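You operate a simulated robot arm through the tools that you are given. There is no shell and no other tool. Be economical: measure what you need, move in short steps, check, and stop when the job is done.

You are at the controls of a simulated two-armed robot. One attempt, no reset.

## Task
Fetch the brown leaf and set it on top of the frozen pack on the top of the worktop.

It is judged by the outcome, as a careful person would: the job done as asked, and still so three seconds after it is handed in. It fails if anything else is knocked over, pushed out of place, dropped, spilled or broken.

## Robot
Two 7-joint arms with two-finger parallel grippers on one trunk, on a base that drives. Base frame: it is fixed to the floor where the robot stands at the start and does not move with it; the origin is under the middle of the robot, x ahead of it, y to its left, z up. Readings come in m, degrees, newtons and seconds.
The left shoulder is at the start at [0.07, 0.163, 1.195], the right one opposite. With the tool pointing down near the work surface each hand reaches from about 0.4 to 0.88 m from the robot's upright axis, wherever it stands, measured 20 degrees to its own side. Payload 3.43 kg a hand.
The TCP of each hand is the grasp point between the finger pads, 0.034 m short of the fingertips. In the tool frame z runs along the fingers and y along their closing line. The gripper opens to 0.128 m. The fingers are 0.024 m wide and 0.012 m thick; the gripper's body (0.048 by 0.13 m) begins 0.096 m behind the TCP.
Orientation is that of the tool frame in the base frame, as [roll, pitch, yaw] about the fixed x, y, z axes, in that order (R = Rz(yaw) Ry(pitch) Rx(roll)). With the fingers straight down and closing along the base's y, the tool's x points along the base's -x, its y along +y and its z along -z.

## Interface
- The arms move only by the tool drive_tool. It takes "left_deltas", "right_deltas" or both (then of equal length, played together; a hand with none holds still); each is a list of rows, each a list of 7 numbers: the shift along the tool's x, y, z in units of 300 mm (1.0 is 300 mm), then the turn, a rotation vector about the tool's x, y, z in units of 120 degrees (1.0 is 120 degrees), then the opening, from 0 (shut) to 1 (fully open). In form: [[dx, dy, dz, ax, ay, az, grip], ...]. A call has 1 to 20 rows; each row is the pose to reach, as a shift and turn from the pose commanded when the call began, along the tool's axes at that moment. A call with a number of a shift or a turn outside -1 to 1 is refused whole. A row lasts 0.2 s, in which the tool goes at most 0.05 m and 8.6 degrees; a call with a longer step from one row to the next is refused whole, and so is a gripper value outside its range. Where a pose cannot be reached the arm comes as near as it can. A force on the tool above 40 N (or 10 N above the force at the start of the call, whichever is more), or a blocked arm, ends the call early, and 0.2 s more pass. Each finger travels about 0.153 m/s and halts on what it meets, pressing with about 43 N; the grip force reading is that of the motor and also rises with nothing between the fingers. The clock runs only during rows and for 0.2 s after the last one: add rows that repeat a pose to give the fingers time. It gives the time, the measured TCP pose, the force on the tool (base axes), the opening and the grip force at its end, in the units of the frame above (readings bear some noise), and new pictures: "views" is both (left out), scene, wrist or none (wrist: the cameras of the hands that moved).
- Cameras (640 x 400 px; columns grow to the right, rows downward): "scene" is now at [0.1022, -0.0724, 1.4244]; the picture's right is [-0.81, -0.59, 0.00], its down [-0.33, 0.45, -0.83] and it looks along [0.49, -0.67, -0.55] (base axes); focal length 214 px, centre (320, 200). "left" rides on the left gripper at [0.076, 0.011, -0.16] in its tool frame; the picture's right is [-0.15, 0.99, 0.00], its down [-0.88, -0.13, -0.46] and it looks along [-0.45, -0.07, 0.89] (tool axes); focal length 234 px, centre (320, 200). "right" rides on the right gripper at [0.076, -0.011, -0.16] in its tool frame; the picture's right is [0.15, 0.99, 0.00], its down [-0.88, 0.13, -0.46] and it looks along [-0.45, 0.07, 0.89] (tool axes); focal length 234 px, centre (320, 200). There is no depth. A picture from a camera that has moved, and an enlarged one, comes with that camera's place and axes in the base frame and with its lens.
- slide_trunk(by): slides the trunk up (or, below 0, down) by that many m; the arms and the scene camera ride with it, the base frame stays. It gives what a move gives, with no picture.
- roll_base(legs): drives the robot by 1 to 6 legs, each [ahead, left, turn to the left] in m, m and degrees, along the robot's own axes; the way and the turn of a leg run together, so that a leg with both is an arc; at most 1.5 m and 180 degrees a leg. The arms and the cameras ride along, it lands a little off, and it stops where it bumps. It gives what a move gives, and a new picture of the scene camera.
- turn_head(pan, tilt): turns the head with the scene camera to pan (to the left, within 86 degrees either way) and tilt (down, from -29 to 69), counted from straight ahead of the robot. It gives what a move gives, and a new picture of the scene camera.
- close_up(camera, box): a new picture of the part [left, top, right, bottom] of that camera's present view, enlarged. The clock stands still meanwhile.
- close_job(): hands the job in; it is judged then, once.

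Work in short steps. Places have to be worked out from the pictures, the camera data and where the tool is seen: move nearer, look again, correct. Check each grasp and each placing, and mend what went wrong. You have 120 turns and 170 pictures in all, those below and enlarged ones among them. Open the grippers and draw the arms clear of the work before you hand the job in, unless the task says otherwise; then end with one line.

The tools are called after "Request:" by a JSON object that holds its "op" and its "data". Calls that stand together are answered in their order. drive_tool: Moves the arms, as the interface text tells. Its arguments: {"type":"object","properties":{"left_deltas":{"type":"array","items":{"type":"array","items":{"type":"number"}}},"right_deltas":{"type":"array","items":{"type":"array","items":{"type":"number"}}},"views":{"type":"string","enum":["both","scene","wrist","none"]}},"required":[]} The other tools are called the same way: slide_trunk (by) slides the trunk up or down; roll_base (legs) drives the base; turn_head (pan, tilt) turns the head that bears the scene camera; close_up (camera, box) takes an enlarged picture of a part of a camera's view; close_job () hands the job in.

At the start:

```text
time: 0.0
left_ee_pos: [0.5597, -0.051, 1.2795]
left_tcp_rot: [180.0, 0.0, -180.0]
left_wrist_force: [-0.5, 0.4, -0.4]
left_finger_gap: 0.1281
left_grip_force: 0.0
right_ee_pos: [0.3845, -0.4275, 1.271]
right_tcp_rot: [180.0, -0.1, -180.0]
right_wrist_force: [0.1, 0.1, -0.3]
right_finger_gap: 0.1282
right_grip_force: 0.1
trunk travel left (down, up): [-0.675, 0.265]
robot x, y, heading: [-0.0032, -0.0043, 0.1]
head pan, tilt: [-53.6, 33.7]
```

scene: 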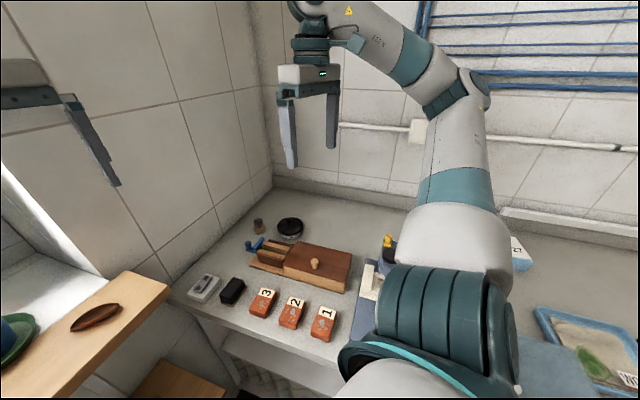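
right: 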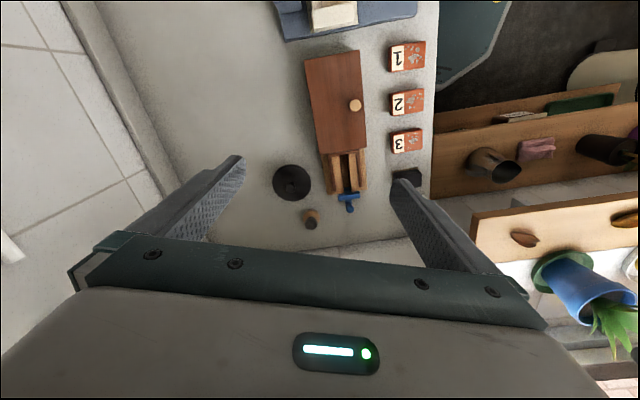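
left: 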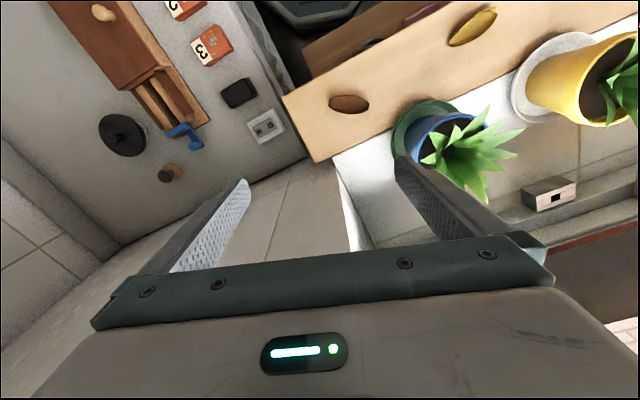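

The brown leaf seems to lie on a wooden shelf to the front. I'll look around for the frozen pack and other leaves.

Request:
{"op": "turn_head", "data": {"pan": 0, "tilt": 40}}

Request:
{"op": "turn_head", "data": {"pan": -86, "tilt": 45}}

```text
time: 1.2
left_ee_pos: [0.5594, -0.0509, 1.2789]
left_tcp_rot: [-179.9, 0.0, -180.0]
left_wrist_force: [-0.5, -0.3, 0.4]
left_finger_gap: 0.1278
left_grip_force: 0.1
right_ee_pos: [0.3847, -0.4278, 1.2719]
right_tcp_rot: [179.9, 0.0, -180.0]
right_wrist_force: [0.7, 0.5, -0.8]
right_finger_gap: 0.128
right_grip_force: 0.0
trunk travel left (down, up): [-0.675, 0.265]
robot x, y, heading: [0.0018, -0.0012, 0.0]
head pan, tilt: [0.0, 40.0]
camera scene: at [0.1346, -0.001, 1.4148], right [0.0, -1.0, 0.0], down [-0.64, 0.0, -0.77], along [0.77, 0.0, -0.64], focal length 214 px, centre (320, 200)
```

scene: 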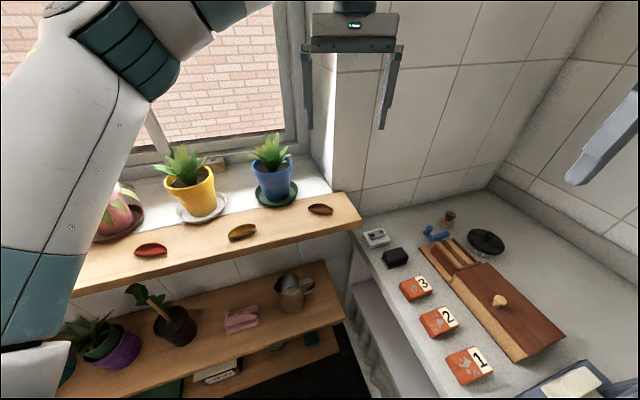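

```text
time: 2.8
left_ee_pos: [0.561, -0.0503, 1.2795]
left_tcp_rot: [-180.0, 0.0, -179.9]
left_wrist_force: [-1.0, 0.0, 0.6]
left_finger_gap: 0.1278
left_grip_force: 0.1
right_ee_pos: [0.3844, -0.4283, 1.2704]
right_tcp_rot: [-180.0, 0.0, 179.9]
right_wrist_force: [-1.0, 0.5, 0.8]
right_finger_gap: 0.1279
right_grip_force: 0.0
trunk travel left (down, up): [-0.675, 0.265]
robot x, y, heading: [0.0005, 0.0003, 0.2]
head pan, tilt: [-85.9, 45.0]
camera scene: at [0.0554, -0.082, 1.4076], right [-1.0, -0.07, 0.0], down [-0.05, 0.71, -0.71], along [0.05, -0.71, -0.71], focal length 214 px, centre (320, 200)
```

scene: 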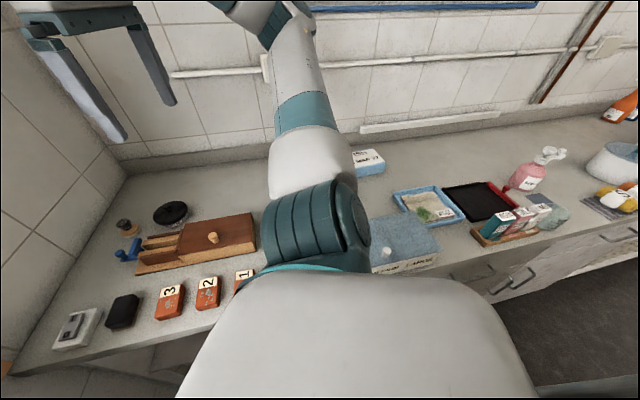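

Leaves are red, yellow and brown; the brown one is at the right end of the shelf. I'll enlarge the possible packs on the worktop.

Request:
{"op": "close_up", "data": {"camera": "scene", "box": [340, 130, 560, 280]}}

Request:
{"op": "close_up", "data": {"camera": "scene", "box": [340, 140, 400, 180]}}

```text
2.67 times, centred on (450, 205) of scene
camera zoom: at [0.0554, -0.082, 1.4076], right [-1.0, -0.07, 0.0], down [-0.05, 0.71, -0.71], along [0.05, -0.71, -0.71], focal length 572 px, centre (-27, 187)
```

zoom: 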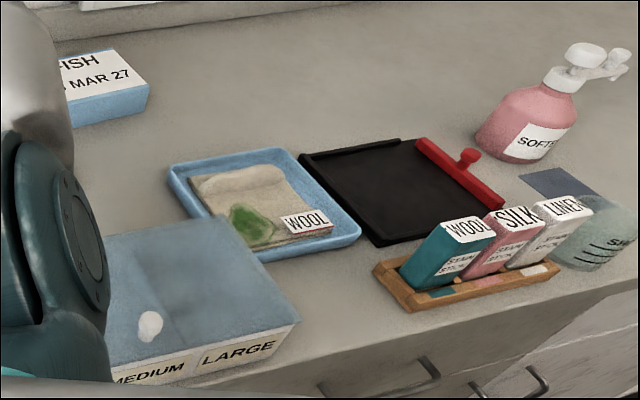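

```text
10.00 times, centred on (370, 160) of scene
camera zoom: at [0.0554, -0.082, 1.4076], right [-1.0, -0.07, 0.0], down [-0.05, 0.71, -0.71], along [0.05, -0.71, -0.71], focal length 2145 px, centre (-180, 600)
```

zoom: 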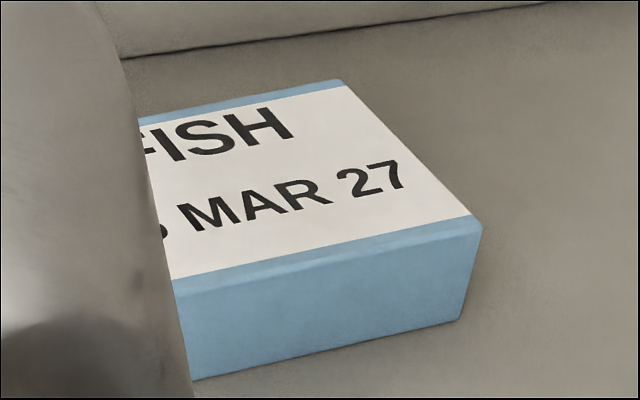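

The frozen pack (FISH … MAR 27) is around (-0.07,-0.77). Brown leaf triangulates to about (0.52, 0.0, 1.06). I'll look at it closely in the left wrist camera.

Request:
{"op": "close_up", "data": {"camera": "left", "box": [260, 40, 500, 190]}}

Request:
{"op": "turn_head", "data": {"pan": 0, "tilt": 40}}

Request:
{"op": "close_up", "data": {"camera": "scene", "box": [220, 120, 400, 240]}}

```text
2.67 times, centred on (380, 115) of left
camera zoom: at [0.4843, -0.04, 1.4399], right [0.14, 0.99, 0.0], down [0.88, -0.13, 0.46], along [0.45, -0.07, -0.89], focal length 624 px, centre (160, 427)
```

zoom: 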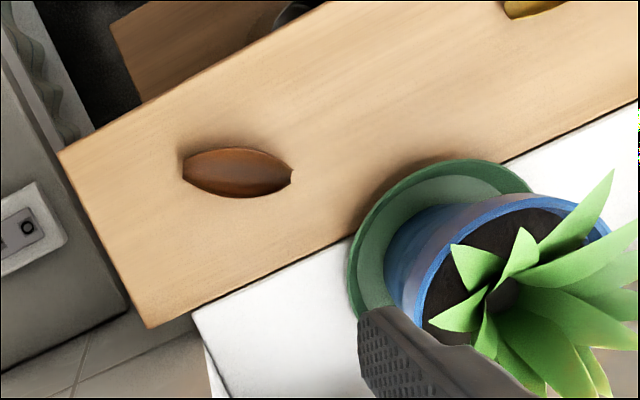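

```text
time: 4.4
left_ee_pos: [0.5597, -0.0504, 1.2798]
left_tcp_rot: [180.0, 0.0, -179.9]
left_wrist_force: [0.5, 0.2, -0.6]
left_finger_gap: 0.1282
left_grip_force: 0.0
right_ee_pos: [0.3837, -0.4276, 1.2707]
right_tcp_rot: [-180.0, 0.0, -179.9]
right_wrist_force: [0.8, -0.3, 1.0]
right_finger_gap: 0.1279
right_grip_force: 0.0
trunk travel left (down, up): [-0.675, 0.265]
robot x, y, heading: [-0.0034, -0.001, 0.3]
head pan, tilt: [0.0, 40.0]
camera scene: at [0.1346, -0.0009, 1.4148], right [0.0, -1.0, 0.0], down [-0.64, 0.0, -0.77], along [0.77, 0.0, -0.64], focal length 214 px, centre (320, 200)
```

scene: 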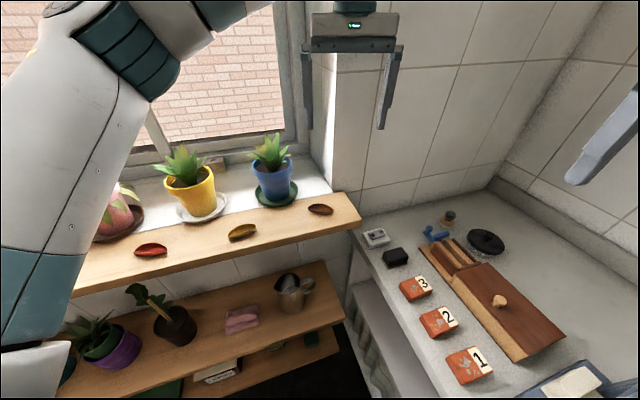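

```text
3.33 times, centred on (310, 180) of scene
camera zoom: at [0.1346, -0.0009, 1.4148], right [0.0, -1.0, 0.0], down [-0.64, 0.0, -0.77], along [0.77, 0.0, -0.64], focal length 715 px, centre (353, 267)
```

zoom: 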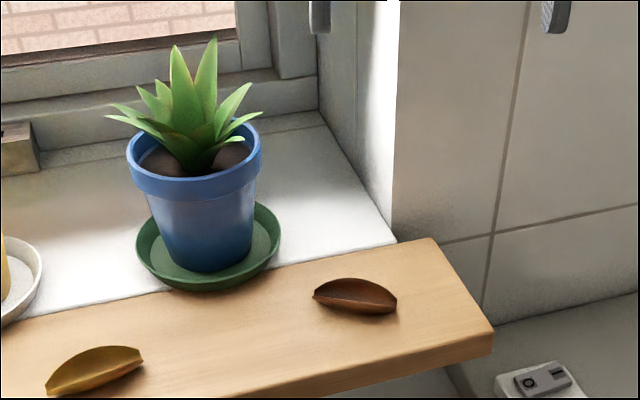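

The leaf is centred near (0.52,-0.003), long axis about 13° off base y, about 6×3 cm. I'll rotate the left hand by 76° so it closes across the leaf and hover over it.

Request:
{"op": "drive_tool", "data": {"left_deltas": [[0.013, 0.016, 0, 0, 0, -0.064, 0.5], [0.026, 0.032, 0, 0, 0, -0.128, 0.5], [0.04, 0.048, 0, 0, 0, -0.192, 0.5], [0.053, 0.064, 0, 0, 0, -0.256, 0.5], [0.067, 0.08, 0.02, 0, 0, -0.32, 0.5], [0.08, 0.096, 0.05, 0, 0, -0.384, 0.5], [0.093, 0.112, 0.1, 0, 0, -0.448, 0.5], [0.107, 0.128, 0.15, 0, 0, -0.512, 0.5], [0.12, 0.144, 0.2, 0, 0, -0.576, 0.5], [0.133, 0.16, 0.25, 0, 0, -0.637, 0.5], [0.133, 0.16, 0.25, 0, 0, -0.637, 0.5]]}}

```text
time: 6.8
left_ee_pos: [0.5191, -0.002, 1.2053]
left_tcp_rot: [-179.9, 0.0, -103.4]
left_wrist_force: [0.6, -0.6, -0.5]
left_finger_gap: 0.0639
left_grip_force: 0.0
right_ee_pos: [0.383, -0.429, 1.2718]
right_tcp_rot: [180.0, 0.0, -179.9]
right_wrist_force: [0.4, 1.2, -0.9]
right_finger_gap: 0.128
right_grip_force: 0.0
trunk travel left (down, up): [-0.675, 0.265]
robot x, y, heading: [-0.0005, 0.0021, 0.2]
head pan, tilt: [0.0, 40.0]
camera scene: at [0.1344, -0.0012, 1.4149], right [0.0, -1.0, 0.0], down [-0.64, 0.0, -0.77], along [0.77, 0.0, -0.64], focal length 214 px, centre (320, 200)
camera left: at [0.4905, -0.0733, 1.3647], right [-0.93, 0.37, 0.0], down [0.33, 0.83, 0.46], along [0.17, 0.42, -0.89], focal length 234 px, centre (320, 200)
```

scene: 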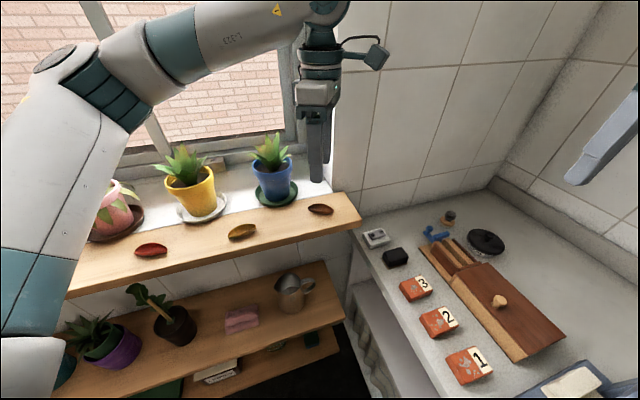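
left: 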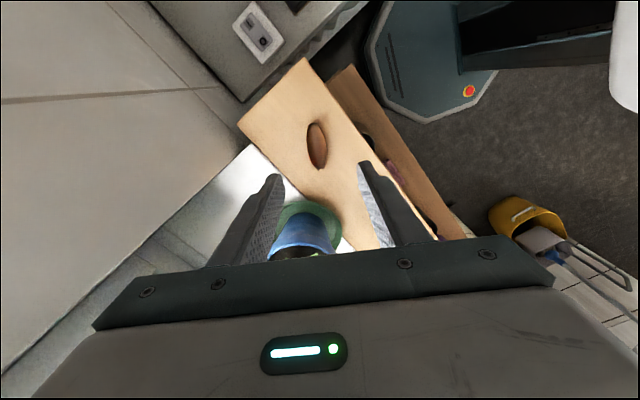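

Refined leaf position (0.523,-0.004), surface about z 1.06. I descend partway and check alignment.

Request:
{"op": "drive_tool", "data": {"left_deltas": [[0, 0.007, 0.1, 0, 0, 0, 0.5], [0, 0.013, 0.2, 0, 0, 0, 0.5], [0, 0.013, 0.25, 0, 0, 0, 0.5], [0, 0.013, 0.25, 0, 0, 0, 0.5]]}}

Request:
{"op": "close_up", "data": {"camera": "scene", "box": [240, 120, 400, 220]}}

```text
time: 7.8
left_ee_pos: [0.5138, -0.0016, 1.1283]
left_tcp_rot: [-180.0, -0.1, -103.5]
left_wrist_force: [0.9, 0.7, -0.6]
left_finger_gap: 0.0642
left_grip_force: 0.0
right_ee_pos: [0.3833, -0.4287, 1.2709]
right_tcp_rot: [179.9, 0.0, -180.0]
right_wrist_force: [0.0, -0.5, -0.8]
right_finger_gap: 0.1279
right_grip_force: 0.0
trunk travel left (down, up): [-0.675, 0.265]
robot x, y, heading: [-0.0004, 0.0024, -0.0]
head pan, tilt: [0.0, 40.0]
camera scene: at [0.1346, -0.0009, 1.4148], right [0.0, -1.0, 0.0], down [-0.64, 0.0, -0.77], along [0.77, 0.0, -0.64], focal length 214 px, centre (320, 200)
camera left: at [0.487, -0.0735, 1.2886], right [-0.93, 0.37, 0.0], down [0.33, 0.83, 0.46], along [0.17, 0.42, -0.89], focal length 234 px, centre (320, 200)
```

scene: 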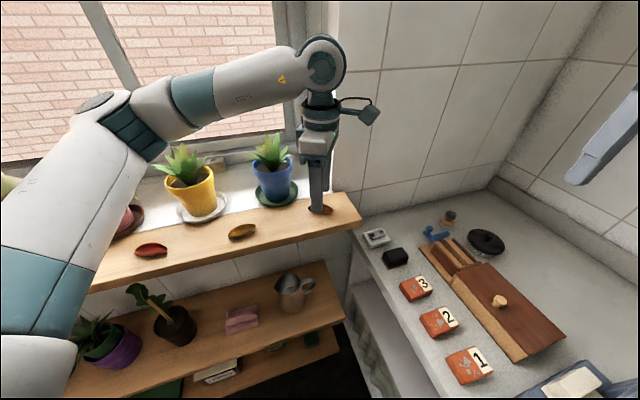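
left: 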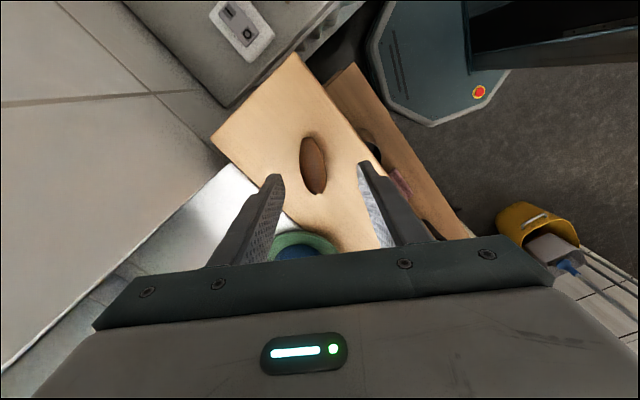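

```text
4.00 times, centred on (320, 170) of scene
camera zoom: at [0.1346, -0.0009, 1.4148], right [0.0, -1.0, 0.0], down [-0.64, 0.0, -0.77], along [0.77, 0.0, -0.64], focal length 858 px, centre (320, 320)
```

zoom: 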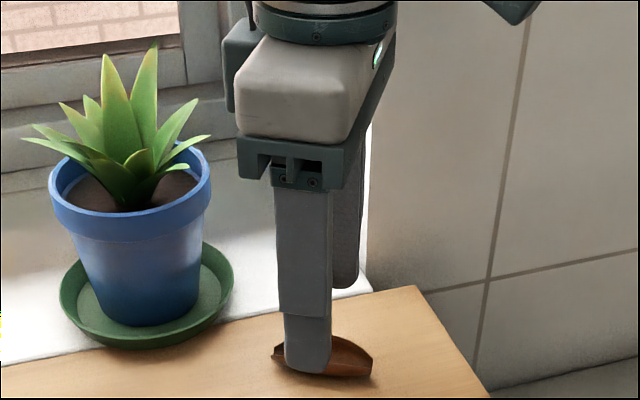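

Leaf is confirmed at about (0.523,-0.005); the hand went 9 mm the wrong way in x. I correct and lower to TCP z≈1.097, then look.

Request:
{"op": "drive_tool", "data": {"left_deltas": [[0.004, -0.032, 0, 0, 0, 0, 0.5], [0.004, -0.032, 0.05, 0, 0, 0, 0.5], [0.004, -0.032, 0.105, 0, 0, 0, 0.5], [0.004, -0.032, 0.105, 0, 0, 0, 0.5]], "views": "wrist"}}

Request:
{"op": "close_up", "data": {"camera": "scene", "box": [280, 170, 360, 220]}}

```text
time: 8.8
left_ee_pos: [0.5258, -0.0058, 1.0966]
left_tcp_rot: [-180.0, 0.0, -103.5]
left_wrist_force: [-0.9, -1.3, -0.7]
left_finger_gap: 0.0641
left_grip_force: 0.1
right_ee_pos: [0.384, -0.4288, 1.2705]
right_tcp_rot: [-180.0, -0.1, -180.0]
right_wrist_force: [-0.1, 0.4, -0.6]
right_finger_gap: 0.1279
right_grip_force: 0.0
trunk travel left (down, up): [-0.675, 0.265]
robot x, y, heading: [0.0005, 0.0001, 0.1]
head pan, tilt: [0.0, 40.0]
camera left: at [0.4969, -0.0774, 1.2575], right [-0.93, 0.37, 0.0], down [0.33, 0.83, 0.46], along [0.17, 0.42, -0.89], focal length 234 px, centre (320, 200)
```

left: 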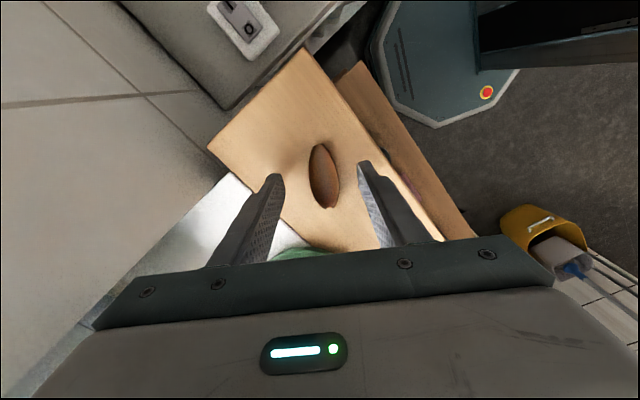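

```text
8.00 times, centred on (320, 195) of scene
camera zoom: at [0.1344, -0.0011, 1.4149], right [0.0, -1.0, 0.0], down [-0.64, 0.0, -0.77], along [0.77, 0.0, -0.64], focal length 1716 px, centre (320, 240)
```

zoom: 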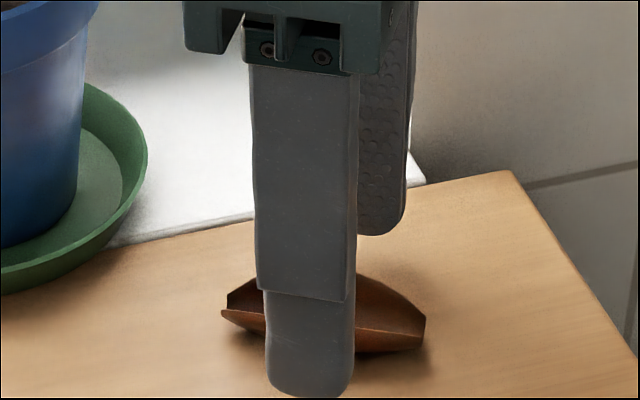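

Fingertips straddle the leaf, about 5 mm above the wood by my estimate. I lower 3 mm and close gently.

Request:
{"op": "drive_tool", "data": {"left_deltas": [[0, 0.004, 0.01, 0, 0, 0, 0.5], [0, 0.004, 0.01, 0, 0, 0, 0.35], [0, 0.004, 0.01, 0, 0, 0, 0.25], [0, 0.004, 0.01, 0, 0, 0, 0.15], [0, 0.004, 0.01, 0, 0, 0, 0.05], [0, 0.004, 0.01, 0, 0, 0, 0.05]], "views": "wrist"}}

Request:
{"op": "close_up", "data": {"camera": "scene", "box": [280, 170, 360, 220]}}

```text
time: 10.2
left_ee_pos: [0.523, -0.0051, 1.0949]
left_tcp_rot: [180.0, 0.0, -103.5]
left_wrist_force: [-0.4, -0.4, 0.4]
left_finger_gap: 0.0178
left_grip_force: 43.1
right_ee_pos: [0.3837, -0.4276, 1.2702]
right_tcp_rot: [179.9, 0.0, 179.9]
right_wrist_force: [-0.8, 0.5, 0.2]
right_finger_gap: 0.1281
right_grip_force: 0.2
trunk travel left (down, up): [-0.675, 0.265]
robot x, y, heading: [-0.0003, -0.0003, 0.1]
head pan, tilt: [0.0, 40.0]
camera left: at [0.4954, -0.0769, 1.2546], right [-0.93, 0.37, 0.0], down [0.33, 0.83, 0.46], along [0.17, 0.42, -0.89], focal length 234 px, centre (320, 200)
```

left: 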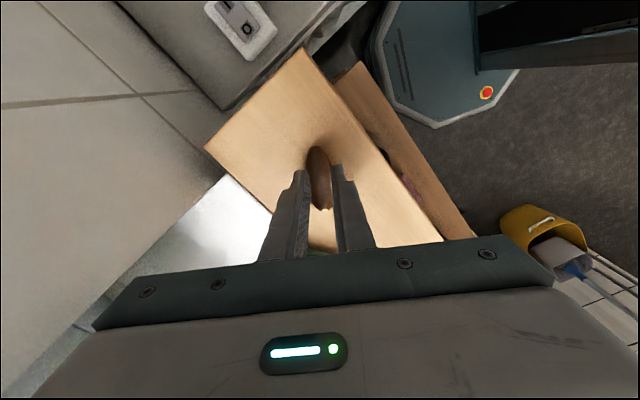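

```text
8.00 times, centred on (320, 195) of scene
camera zoom: at [0.1347, -0.0008, 1.4148], right [0.0, -1.0, 0.0], down [-0.64, 0.0, -0.77], along [0.77, 0.0, -0.64], focal length 1716 px, centre (320, 240)
```

zoom: 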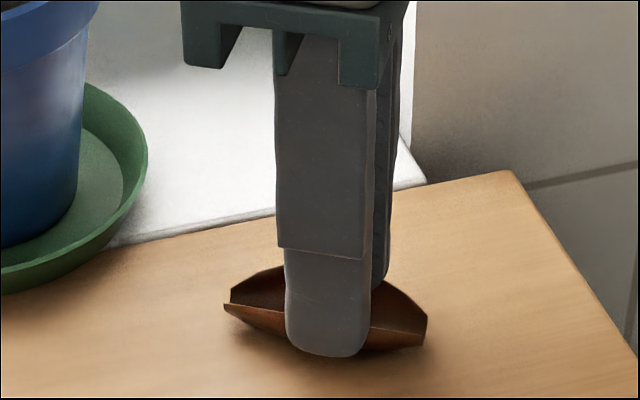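

Gripped at 18 mm with 43 N. I lift straight up to z≈1.27 and check.

Request:
{"op": "drive_tool", "data": {"left_deltas": [[0, 0, -0.06, 0, 0, 0, 0.05], [0, 0, -0.15, 0, 0, 0, 0.05], [0, 0, -0.27, 0, 0, 0, 0.05], [0, 0, -0.4, 0, 0, 0, 0.05], [0, 0, -0.53, 0, 0, 0, 0.05], [0, 0, -0.6, 0, 0, 0, 0.05], [0, 0, -0.6, 0, 0, 0, 0.05]]}}

```text
time: 11.8
left_ee_pos: [0.5231, -0.0061, 1.2753]
left_tcp_rot: [180.0, 0.0, -103.4]
left_wrist_force: [0.6, 0.3, 0.1]
left_finger_gap: 0.0179
left_grip_force: 42.7
right_ee_pos: [0.3831, -0.4287, 1.2713]
right_tcp_rot: [-180.0, -0.1, -179.9]
right_wrist_force: [0.1, 0.2, 0.1]
right_finger_gap: 0.1281
right_grip_force: 0.0
trunk travel left (down, up): [-0.675, 0.265]
robot x, y, heading: [0.0036, 0.0001, 0.2]
head pan, tilt: [0.0, 40.0]
camera scene: at [0.135, -0.0008, 1.4148], right [0.0, -1.0, 0.0], down [-0.64, 0.0, -0.77], along [0.77, 0.0, -0.64], focal length 214 px, centre (320, 200)
camera left: at [0.4952, -0.0764, 1.436], right [-0.93, 0.37, 0.0], down [0.33, 0.83, 0.46], along [0.17, 0.42, -0.89], focal length 234 px, centre (320, 200)
```

scene: 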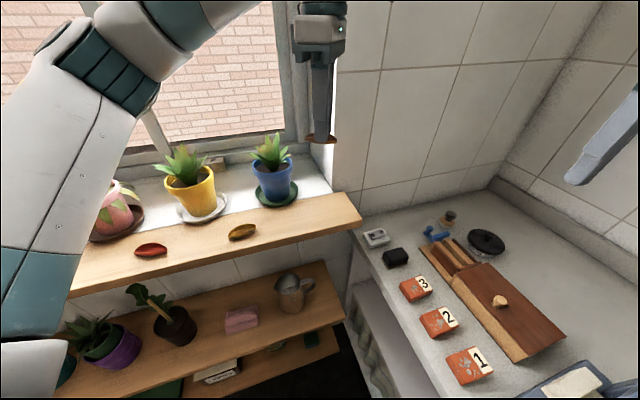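
left: 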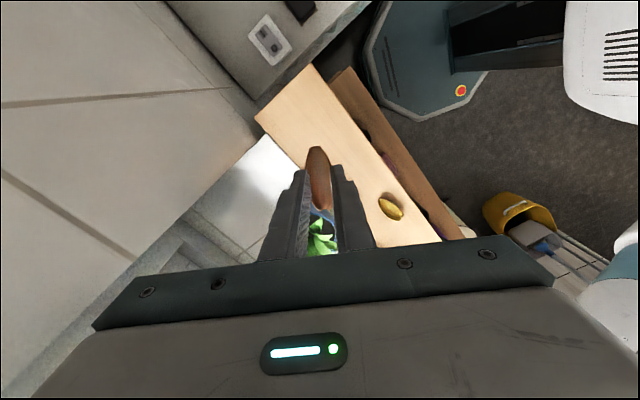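

The leaf is held and off the shelf. I pull the hand back 6 cm from the wall, then turn the robot right.

Request:
{"op": "drive_tool", "data": {"left_deltas": [[0.023, 0.097, 0, 0, 0, 0, 0.05], [0.047, 0.194, 0, 0, 0, 0, 0.05], [0.047, 0.194, 0, 0, 0, 0, 0.05]], "views": "none"}}

Request:
{"op": "roll_base", "data": {"legs": [[0, 0, -40]]}}

```text
time: 12.6
left_ee_pos: [0.4648, -0.006, 1.2751]
left_tcp_rot: [-180.0, 0.0, -103.6]
left_wrist_force: [0.7, 1.0, 0.5]
left_finger_gap: 0.0178
left_grip_force: 42.8
right_ee_pos: [0.3835, -0.4291, 1.2721]
right_tcp_rot: [180.0, 0.0, -180.0]
right_wrist_force: [-0.6, -0.3, -0.5]
right_finger_gap: 0.1279
right_grip_force: 0.1
trunk travel left (down, up): [-0.675, 0.265]
robot x, y, heading: [0.0023, 0.0007, -0.2]
head pan, tilt: [0.0, 40.0]
```

```text
time: 14.9
left_ee_pos: [0.3552, -0.2982, 1.2745]
left_tcp_rot: [-180.0, 0.0, -142.9]
left_wrist_force: [-0.5, -0.5, -0.6]
left_finger_gap: 0.0176
left_grip_force: 43.4
right_ee_pos: [0.0251, -0.574, 1.2715]
right_tcp_rot: [180.0, 0.1, 140.6]
right_wrist_force: [0.0, -0.2, -0.7]
right_finger_gap: 0.1279
right_grip_force: 0.0
trunk travel left (down, up): [-0.675, 0.265]
robot x, y, heading: [-0.0008, -0.0005, -39.1]
head pan, tilt: [0.0, 40.0]
camera scene: at [0.1039, -0.0867, 1.4148], right [-0.63, -0.77, 0.0], down [-0.5, 0.41, -0.77], along [0.59, -0.49, -0.64], focal length 214 px, centre (320, 200)
```

scene: 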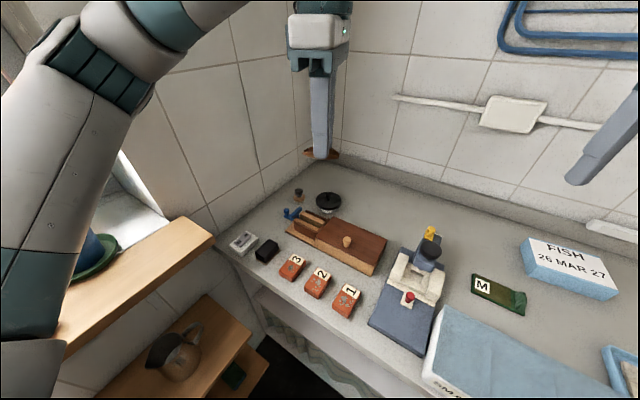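

The FISH pack is now visible, around (-0.05,-0.76). I turn further right so the left hand can reach it.

Request:
{"op": "roll_base", "data": {"legs": [[0, 0, -66]]}}

```text
time: 18.2
left_ee_pos: [-0.1434, -0.4426, 1.2759]
left_tcp_rot: [180.0, 0.0, 149.3]
left_wrist_force: [0.6, 0.3, 0.6]
left_finger_gap: 0.0176
left_grip_force: 43.2
right_ee_pos: [-0.5227, -0.2401, 1.2708]
right_tcp_rot: [180.0, -0.1, 72.7]
right_wrist_force: [0.0, 0.2, 0.5]
right_finger_gap: 0.128
right_grip_force: 0.1
trunk travel left (down, up): [-0.675, 0.265]
robot x, y, heading: [-0.0018, -0.0041, -107.3]
head pan, tilt: [0.0, 40.0]
camera scene: at [-0.0408, -0.1299, 1.4148], right [-0.96, 0.3, 0.0], down [0.19, 0.61, -0.77], along [-0.23, -0.73, -0.64], focal length 214 px, centre (320, 200)
```

scene: 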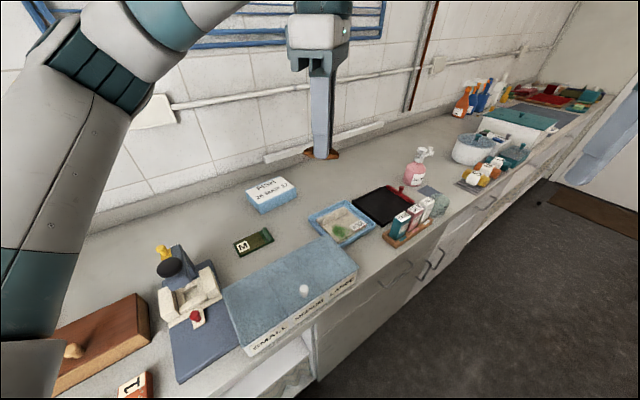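

Pack in clear view; enlarging for corner positions.

Request:
{"op": "close_up", "data": {"camera": "scene", "box": [220, 150, 340, 225]}}

```text
5.33 times, centred on (280, 188) of scene
camera zoom: at [-0.0408, -0.1299, 1.4148], right [-0.96, 0.3, 0.0], down [0.19, 0.61, -0.77], along [-0.23, -0.73, -0.64], focal length 1144 px, centre (533, 267)
```

zoom: 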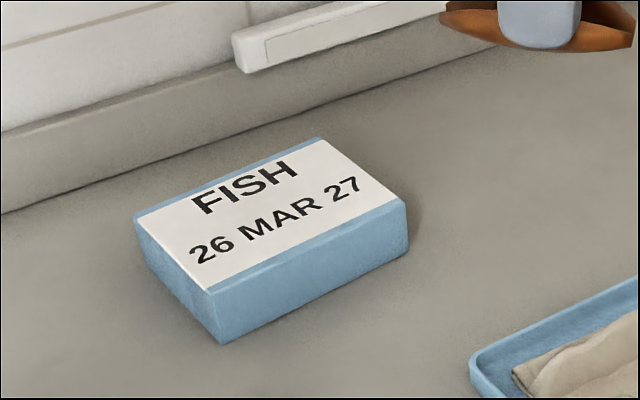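

Pack top centre is about (-0.055,-0.78), top z≈0.943, 15×11 cm. I carry the leaf above it at the present height.

Request:
{"op": "drive_tool", "data": {"left_deltas": [[-0.09, -0.089, 0, 0, 0, 0, 0.05], [-0.18, -0.178, 0, 0, 0, 0, 0.05], [-0.27, -0.267, 0, 0, 0, 0, 0.05], [-0.36, -0.356, 0, 0, 0, 0, 0.05], [-0.45, -0.445, 0, 0, 0, 0, 0.05], [-0.54, -0.534, 0, 0, 0, 0, 0.05], [-0.63, -0.623, 0, 0, 0, 0, 0.05], [-0.72, -0.712, 0, 0, 0, 0, 0.05], [-0.817, -0.802, 0, 0, 0, 0, 0.05], [-0.817, -0.802, 0, 0, 0, 0, 0.05]]}}

```text
time: 20.4
left_ee_pos: [-0.0539, -0.7737, 1.2767]
left_tcp_rot: [-179.9, 0.0, 149.3]
left_wrist_force: [-0.8, -0.2, 0.3]
left_finger_gap: 0.0177
left_grip_force: 43.0
right_ee_pos: [-0.5223, -0.2399, 1.2711]
right_tcp_rot: [179.9, 0.0, 72.8]
right_wrist_force: [0.3, 0.3, -0.2]
right_finger_gap: 0.1278
right_grip_force: 0.1
trunk travel left (down, up): [-0.675, 0.265]
robot x, y, heading: [0.0029, -0.0032, -107.2]
head pan, tilt: [0.0, 40.0]
camera scene: at [-0.0403, -0.1295, 1.4149], right [-0.96, 0.3, 0.0], down [0.19, 0.61, -0.77], along [-0.23, -0.73, -0.64], focal length 214 px, centre (320, 200)
camera left: at [-0.1127, -0.7252, 1.4366], right [0.63, 0.78, 0.0], down [0.69, -0.56, 0.46], along [0.35, -0.29, -0.89], focal length 234 px, centre (320, 200)
```

scene: 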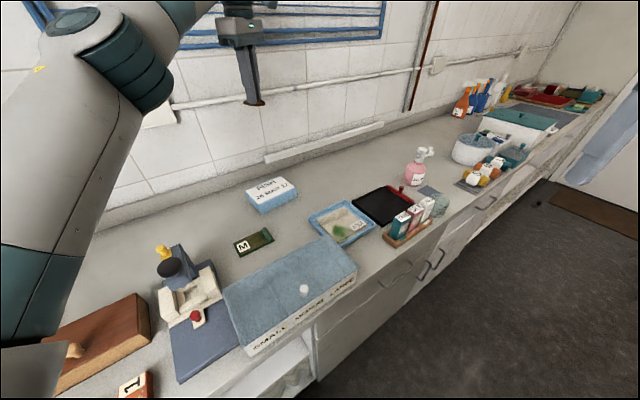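
left: 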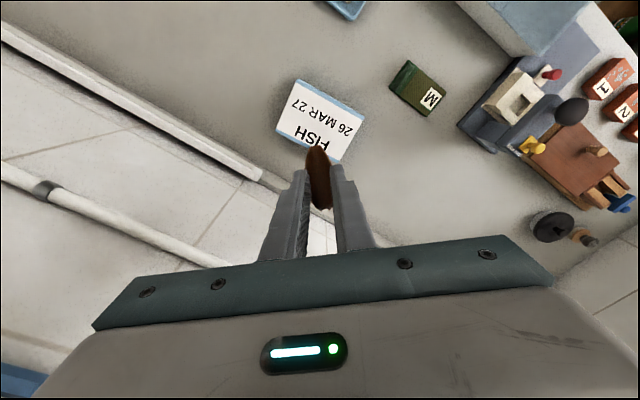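

The wrist view confirms the pack centre at about (-0.06,-0.776). I descend to z≈1.03 and check.

Request:
{"op": "drive_tool", "data": {"left_deltas": [[0.01, 0, 0.13, 0, 0, 0, 0.05], [0.01, 0, 0.27, 0, 0, 0, 0.05], [0.01, 0, 0.41, 0, 0, 0, 0.05], [0.01, 0, 0.55, 0, 0, 0, 0.05], [0.01, 0, 0.68, 0, 0, 0, 0.05], [0.01, 0, 0.817, 0, 0, 0, 0.05], [0.01, 0, 0.817, 0, 0, 0, 0.05]]}}

Request:
{"op": "close_up", "data": {"camera": "scene", "box": [220, 140, 340, 215]}}

```text
time: 22.0
left_ee_pos: [-0.0559, -0.7734, 1.0308]
left_tcp_rot: [180.0, 0.0, 149.3]
left_wrist_force: [0.6, 0.3, -0.2]
left_finger_gap: 0.0175
left_grip_force: 43.2
right_ee_pos: [-0.5227, -0.2395, 1.2708]
right_tcp_rot: [-180.0, 0.0, 72.8]
right_wrist_force: [0.0, 0.4, 0.1]
right_finger_gap: 0.128
right_grip_force: 0.1
trunk travel left (down, up): [-0.675, 0.265]
robot x, y, heading: [-0.0005, 0.0019, -107.2]
head pan, tilt: [0.0, 40.0]
camera scene: at [-0.0409, -0.1294, 1.4149], right [-0.96, 0.3, 0.0], down [0.19, 0.61, -0.77], along [-0.23, -0.73, -0.64], focal length 214 px, centre (320, 200)
camera left: at [-0.114, -0.7246, 1.1908], right [0.63, 0.78, 0.0], down [0.69, -0.56, 0.46], along [0.35, -0.29, -0.89], focal length 234 px, centre (320, 200)
```

scene: 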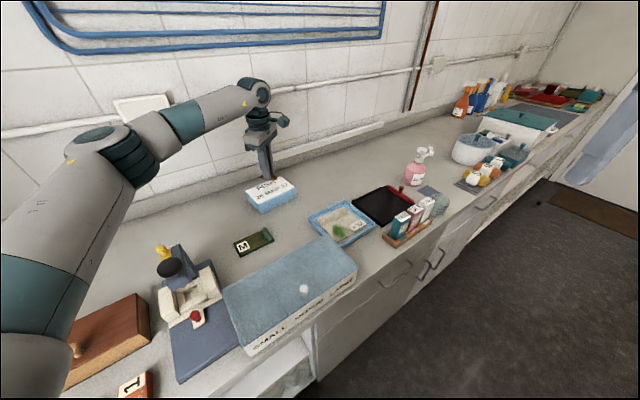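
left: 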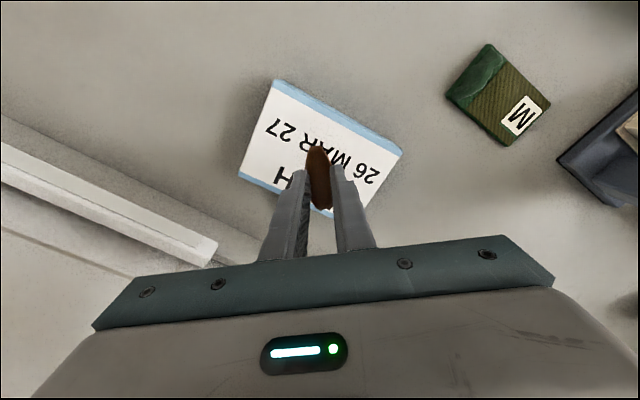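

```text
5.33 times, centred on (280, 178) of scene
camera zoom: at [-0.0409, -0.1294, 1.4149], right [-0.96, 0.3, 0.0], down [0.19, 0.61, -0.77], along [-0.23, -0.73, -0.64], focal length 1144 px, centre (533, 320)
```

zoom: 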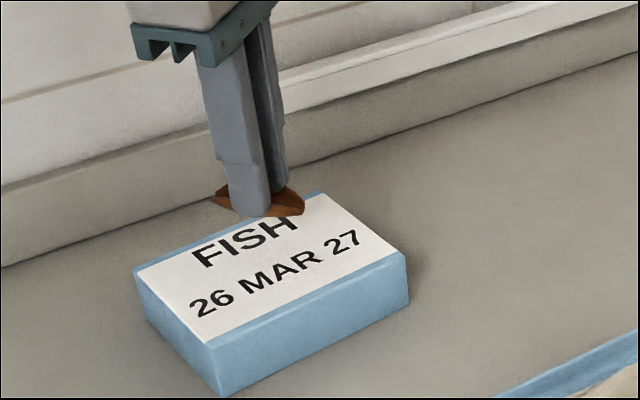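

Aligned. Lowering to just above the top (TCP z≈0.985).

Request:
{"op": "drive_tool", "data": {"left_deltas": [[0, 0, 0.07, 0, 0, 0, 0.05], [0, 0, 0.13, 0, 0, 0, 0.05], [0, 0, 0.152, 0, 0, 0, 0.05], [0, 0, 0.152, 0, 0, 0, 0.05]], "views": "wrist"}}

Request:
{"op": "close_up", "data": {"camera": "scene", "box": [235, 160, 315, 210]}}

```text
time: 23.0
left_ee_pos: [-0.0554, -0.7723, 0.9879]
left_tcp_rot: [-179.7, -0.1, 149.5]
left_wrist_force: [0.4, -4.4, 18.4]
left_finger_gap: 0.0175
left_grip_force: 42.8
right_ee_pos: [-0.5223, -0.2388, 1.2707]
right_tcp_rot: [179.9, 0.1, 72.9]
right_wrist_force: [0.3, 0.4, 0.3]
right_finger_gap: 0.128
right_grip_force: 0.0
trunk travel left (down, up): [-0.675, 0.265]
robot x, y, heading: [-0.0005, -0.0004, -107.0]
head pan, tilt: [0.0, 40.0]
camera left: at [-0.1148, -0.7231, 1.1485], right [0.63, 0.78, 0.0], down [0.69, -0.56, 0.46], along [0.35, -0.29, -0.89], focal length 234 px, centre (320, 200)
```

left: 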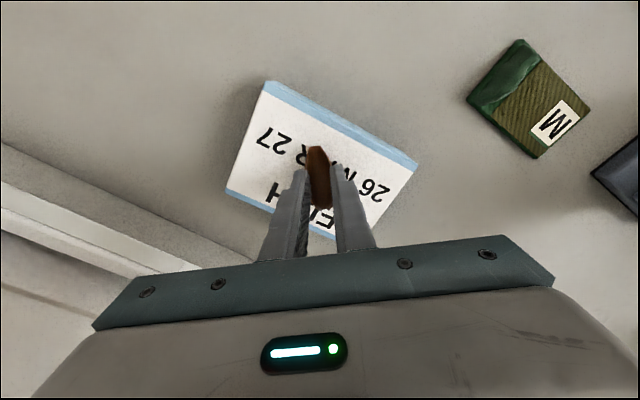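

```text
8.00 times, centred on (275, 185) of scene
camera zoom: at [-0.0405, -0.1282, 1.4153], right [-0.96, 0.3, 0.0], down [0.19, 0.61, -0.77], along [-0.23, -0.73, -0.64], focal length 1716 px, centre (680, 320)
```

zoom: 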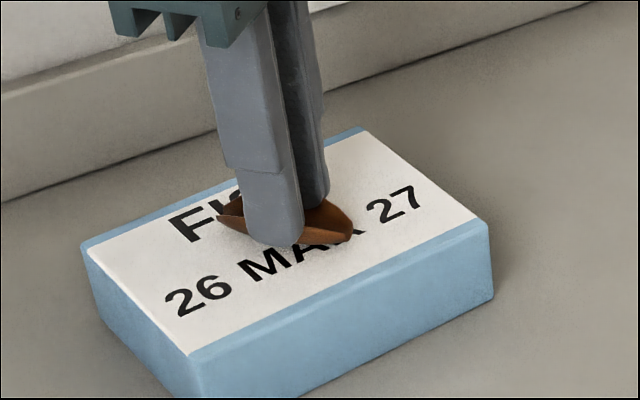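

It's resting on the pack with 18 N pressing. I ease up 2–3 mm and open gradually.

Request:
{"op": "drive_tool", "data": {"left_deltas": [[0, 0, -0.008, 0, 0, 0, 0.05], [0, 0, -0.009, 0, 0, 0, 0.05], [0, 0, -0.009, 0, 0, 0, 0.16], [0, 0, -0.009, 0, 0, 0, 0.22], [0, 0, -0.009, 0, 0, 0, 0.3], [0, 0, -0.009, 0, 0, 0, 0.4], [0, 0, -0.009, 0, 0, 0, 0.4]], "views": "wrist"}}

Request:
{"op": "close_up", "data": {"camera": "scene", "box": [235, 160, 315, 210]}}

```text
time: 24.6
left_ee_pos: [-0.0566, -0.7714, 0.988]
left_tcp_rot: [-180.0, -0.1, 149.3]
left_wrist_force: [-0.1, -0.8, 0.4]
left_finger_gap: 0.0512
left_grip_force: 0.0
right_ee_pos: [-0.5221, -0.241, 1.2717]
right_tcp_rot: [-180.0, -0.1, 72.8]
right_wrist_force: [0.3, -0.2, -1.4]
right_finger_gap: 0.128
right_grip_force: 0.0
trunk travel left (down, up): [-0.675, 0.265]
robot x, y, heading: [0.0031, 0.0007, -107.2]
head pan, tilt: [0.0, 40.0]
camera left: at [-0.1153, -0.7239, 1.1477], right [0.63, 0.78, 0.0], down [0.69, -0.56, 0.46], along [0.35, -0.29, -0.89], focal length 234 px, centre (320, 200)
```

left: 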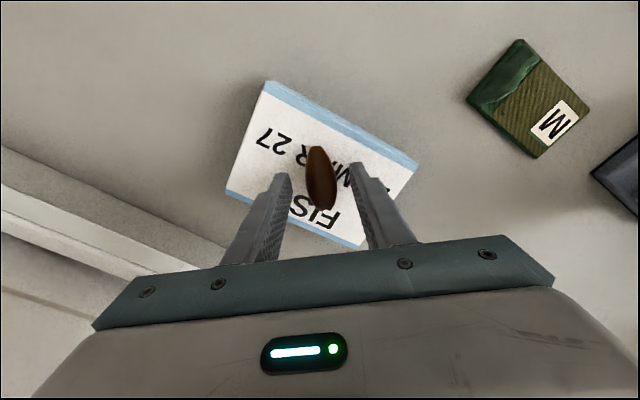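

```text
8.00 times, centred on (275, 185) of scene
camera zoom: at [-0.0408, -0.13, 1.4148], right [-0.96, 0.3, 0.0], down [0.19, 0.61, -0.77], along [-0.23, -0.73, -0.64], focal length 1716 px, centre (680, 320)
```

zoom: 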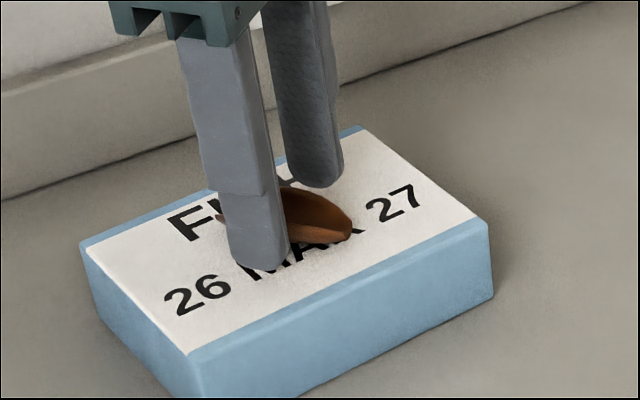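

The leaf is released on the pack. I raise the hand straight up, then draw it back.

Request:
{"op": "drive_tool", "data": {"left_deltas": [[0, 0, -0.04, 0, 0, 0, 0.45], [0, 0, -0.12, 0, 0, 0, 0.5], [0, 0, -0.25, 0, 0, 0, 0.5], [0, 0, -0.39, 0, 0, 0, 0.5], [0, 0, -0.53, 0, 0, 0, 0.5], [0, 0, -0.67, 0, 0, 0, 0.5], [0, 0, -0.81, 0, 0, 0, 0.5], [0, 0, -0.93, 0, 0, 0, 0.5], [0.1, 0.1, -0.93, 0, 0, 0, 0.5], [0.2, 0.2, -0.93, 0, 0, 0, 0.5], [0.3, 0.3, -0.93, 0, 0, 0, 0.5], [0.4, 0.4, -0.93, 0, 0, 0, 0.5], [0.5, 0.5, -0.93, 0, 0, 0, 0.5], [0.6, 0.6, -0.93, 0, 0, 0, 0.5], [0.7, 0.7, -0.93, 0, 0, 0, 0.5], [0.7, 0.7, -0.93, 0, 0, 0, 0.5]], "views": "scene"}}

Request:
{"op": "close_up", "data": {"camera": "scene", "box": [235, 160, 315, 210]}}

```text
time: 28.0
left_ee_pos: [-0.1304, -0.4867, 1.266]
left_tcp_rot: [179.9, 0.0, 149.4]
left_wrist_force: [0.1, 0.1, -0.2]
left_finger_gap: 0.064
left_grip_force: 0.1
right_ee_pos: [-0.5216, -0.2395, 1.2708]
right_tcp_rot: [180.0, 0.1, 72.9]
right_wrist_force: [0.6, 0.7, -0.1]
right_finger_gap: 0.1278
right_grip_force: 0.0
trunk travel left (down, up): [-0.675, 0.265]
robot x, y, heading: [-0.0004, -0.0012, -107.2]
head pan, tilt: [0.0, 40.0]
camera scene: at [-0.0403, -0.1306, 1.4148], right [-0.96, 0.3, 0.0], down [0.19, 0.61, -0.77], along [-0.23, -0.73, -0.64], focal length 214 px, centre (320, 200)
```

scene: 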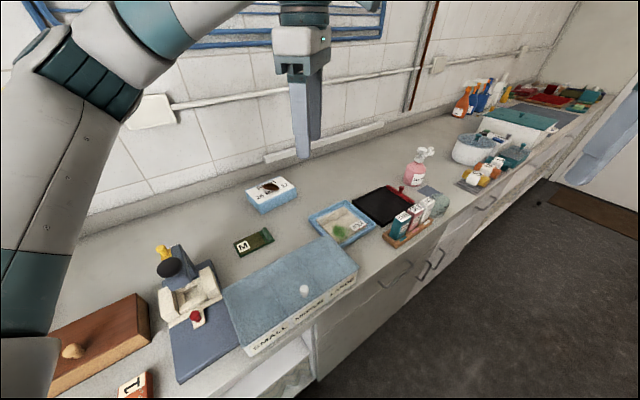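

```text
8.00 times, centred on (275, 185) of scene
camera zoom: at [-0.0403, -0.1306, 1.4148], right [-0.96, 0.3, 0.0], down [0.19, 0.61, -0.77], along [-0.23, -0.73, -0.64], focal length 1716 px, centre (680, 320)
```

zoom: 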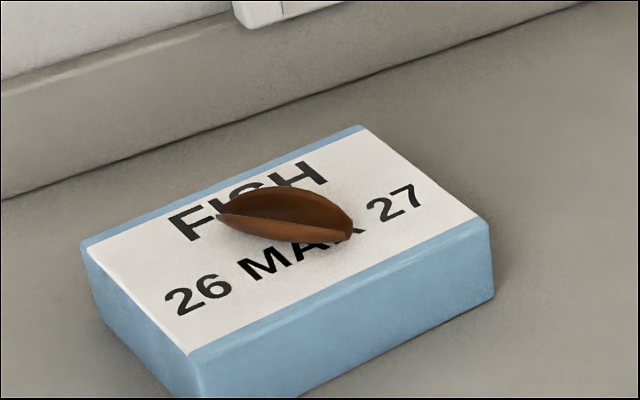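

The leaf lies in the middle of the pack, the arms are clear and nothing else has moved, so I hand the job in.

Request:
{"op": "close_job", "data": {}}

```text
The job is handed in.
```

The brown leaf is resting in the middle of the frozen fish pack on the worktop, with both grippers open, the arms drawn clear, and nothing else seen to have moved.
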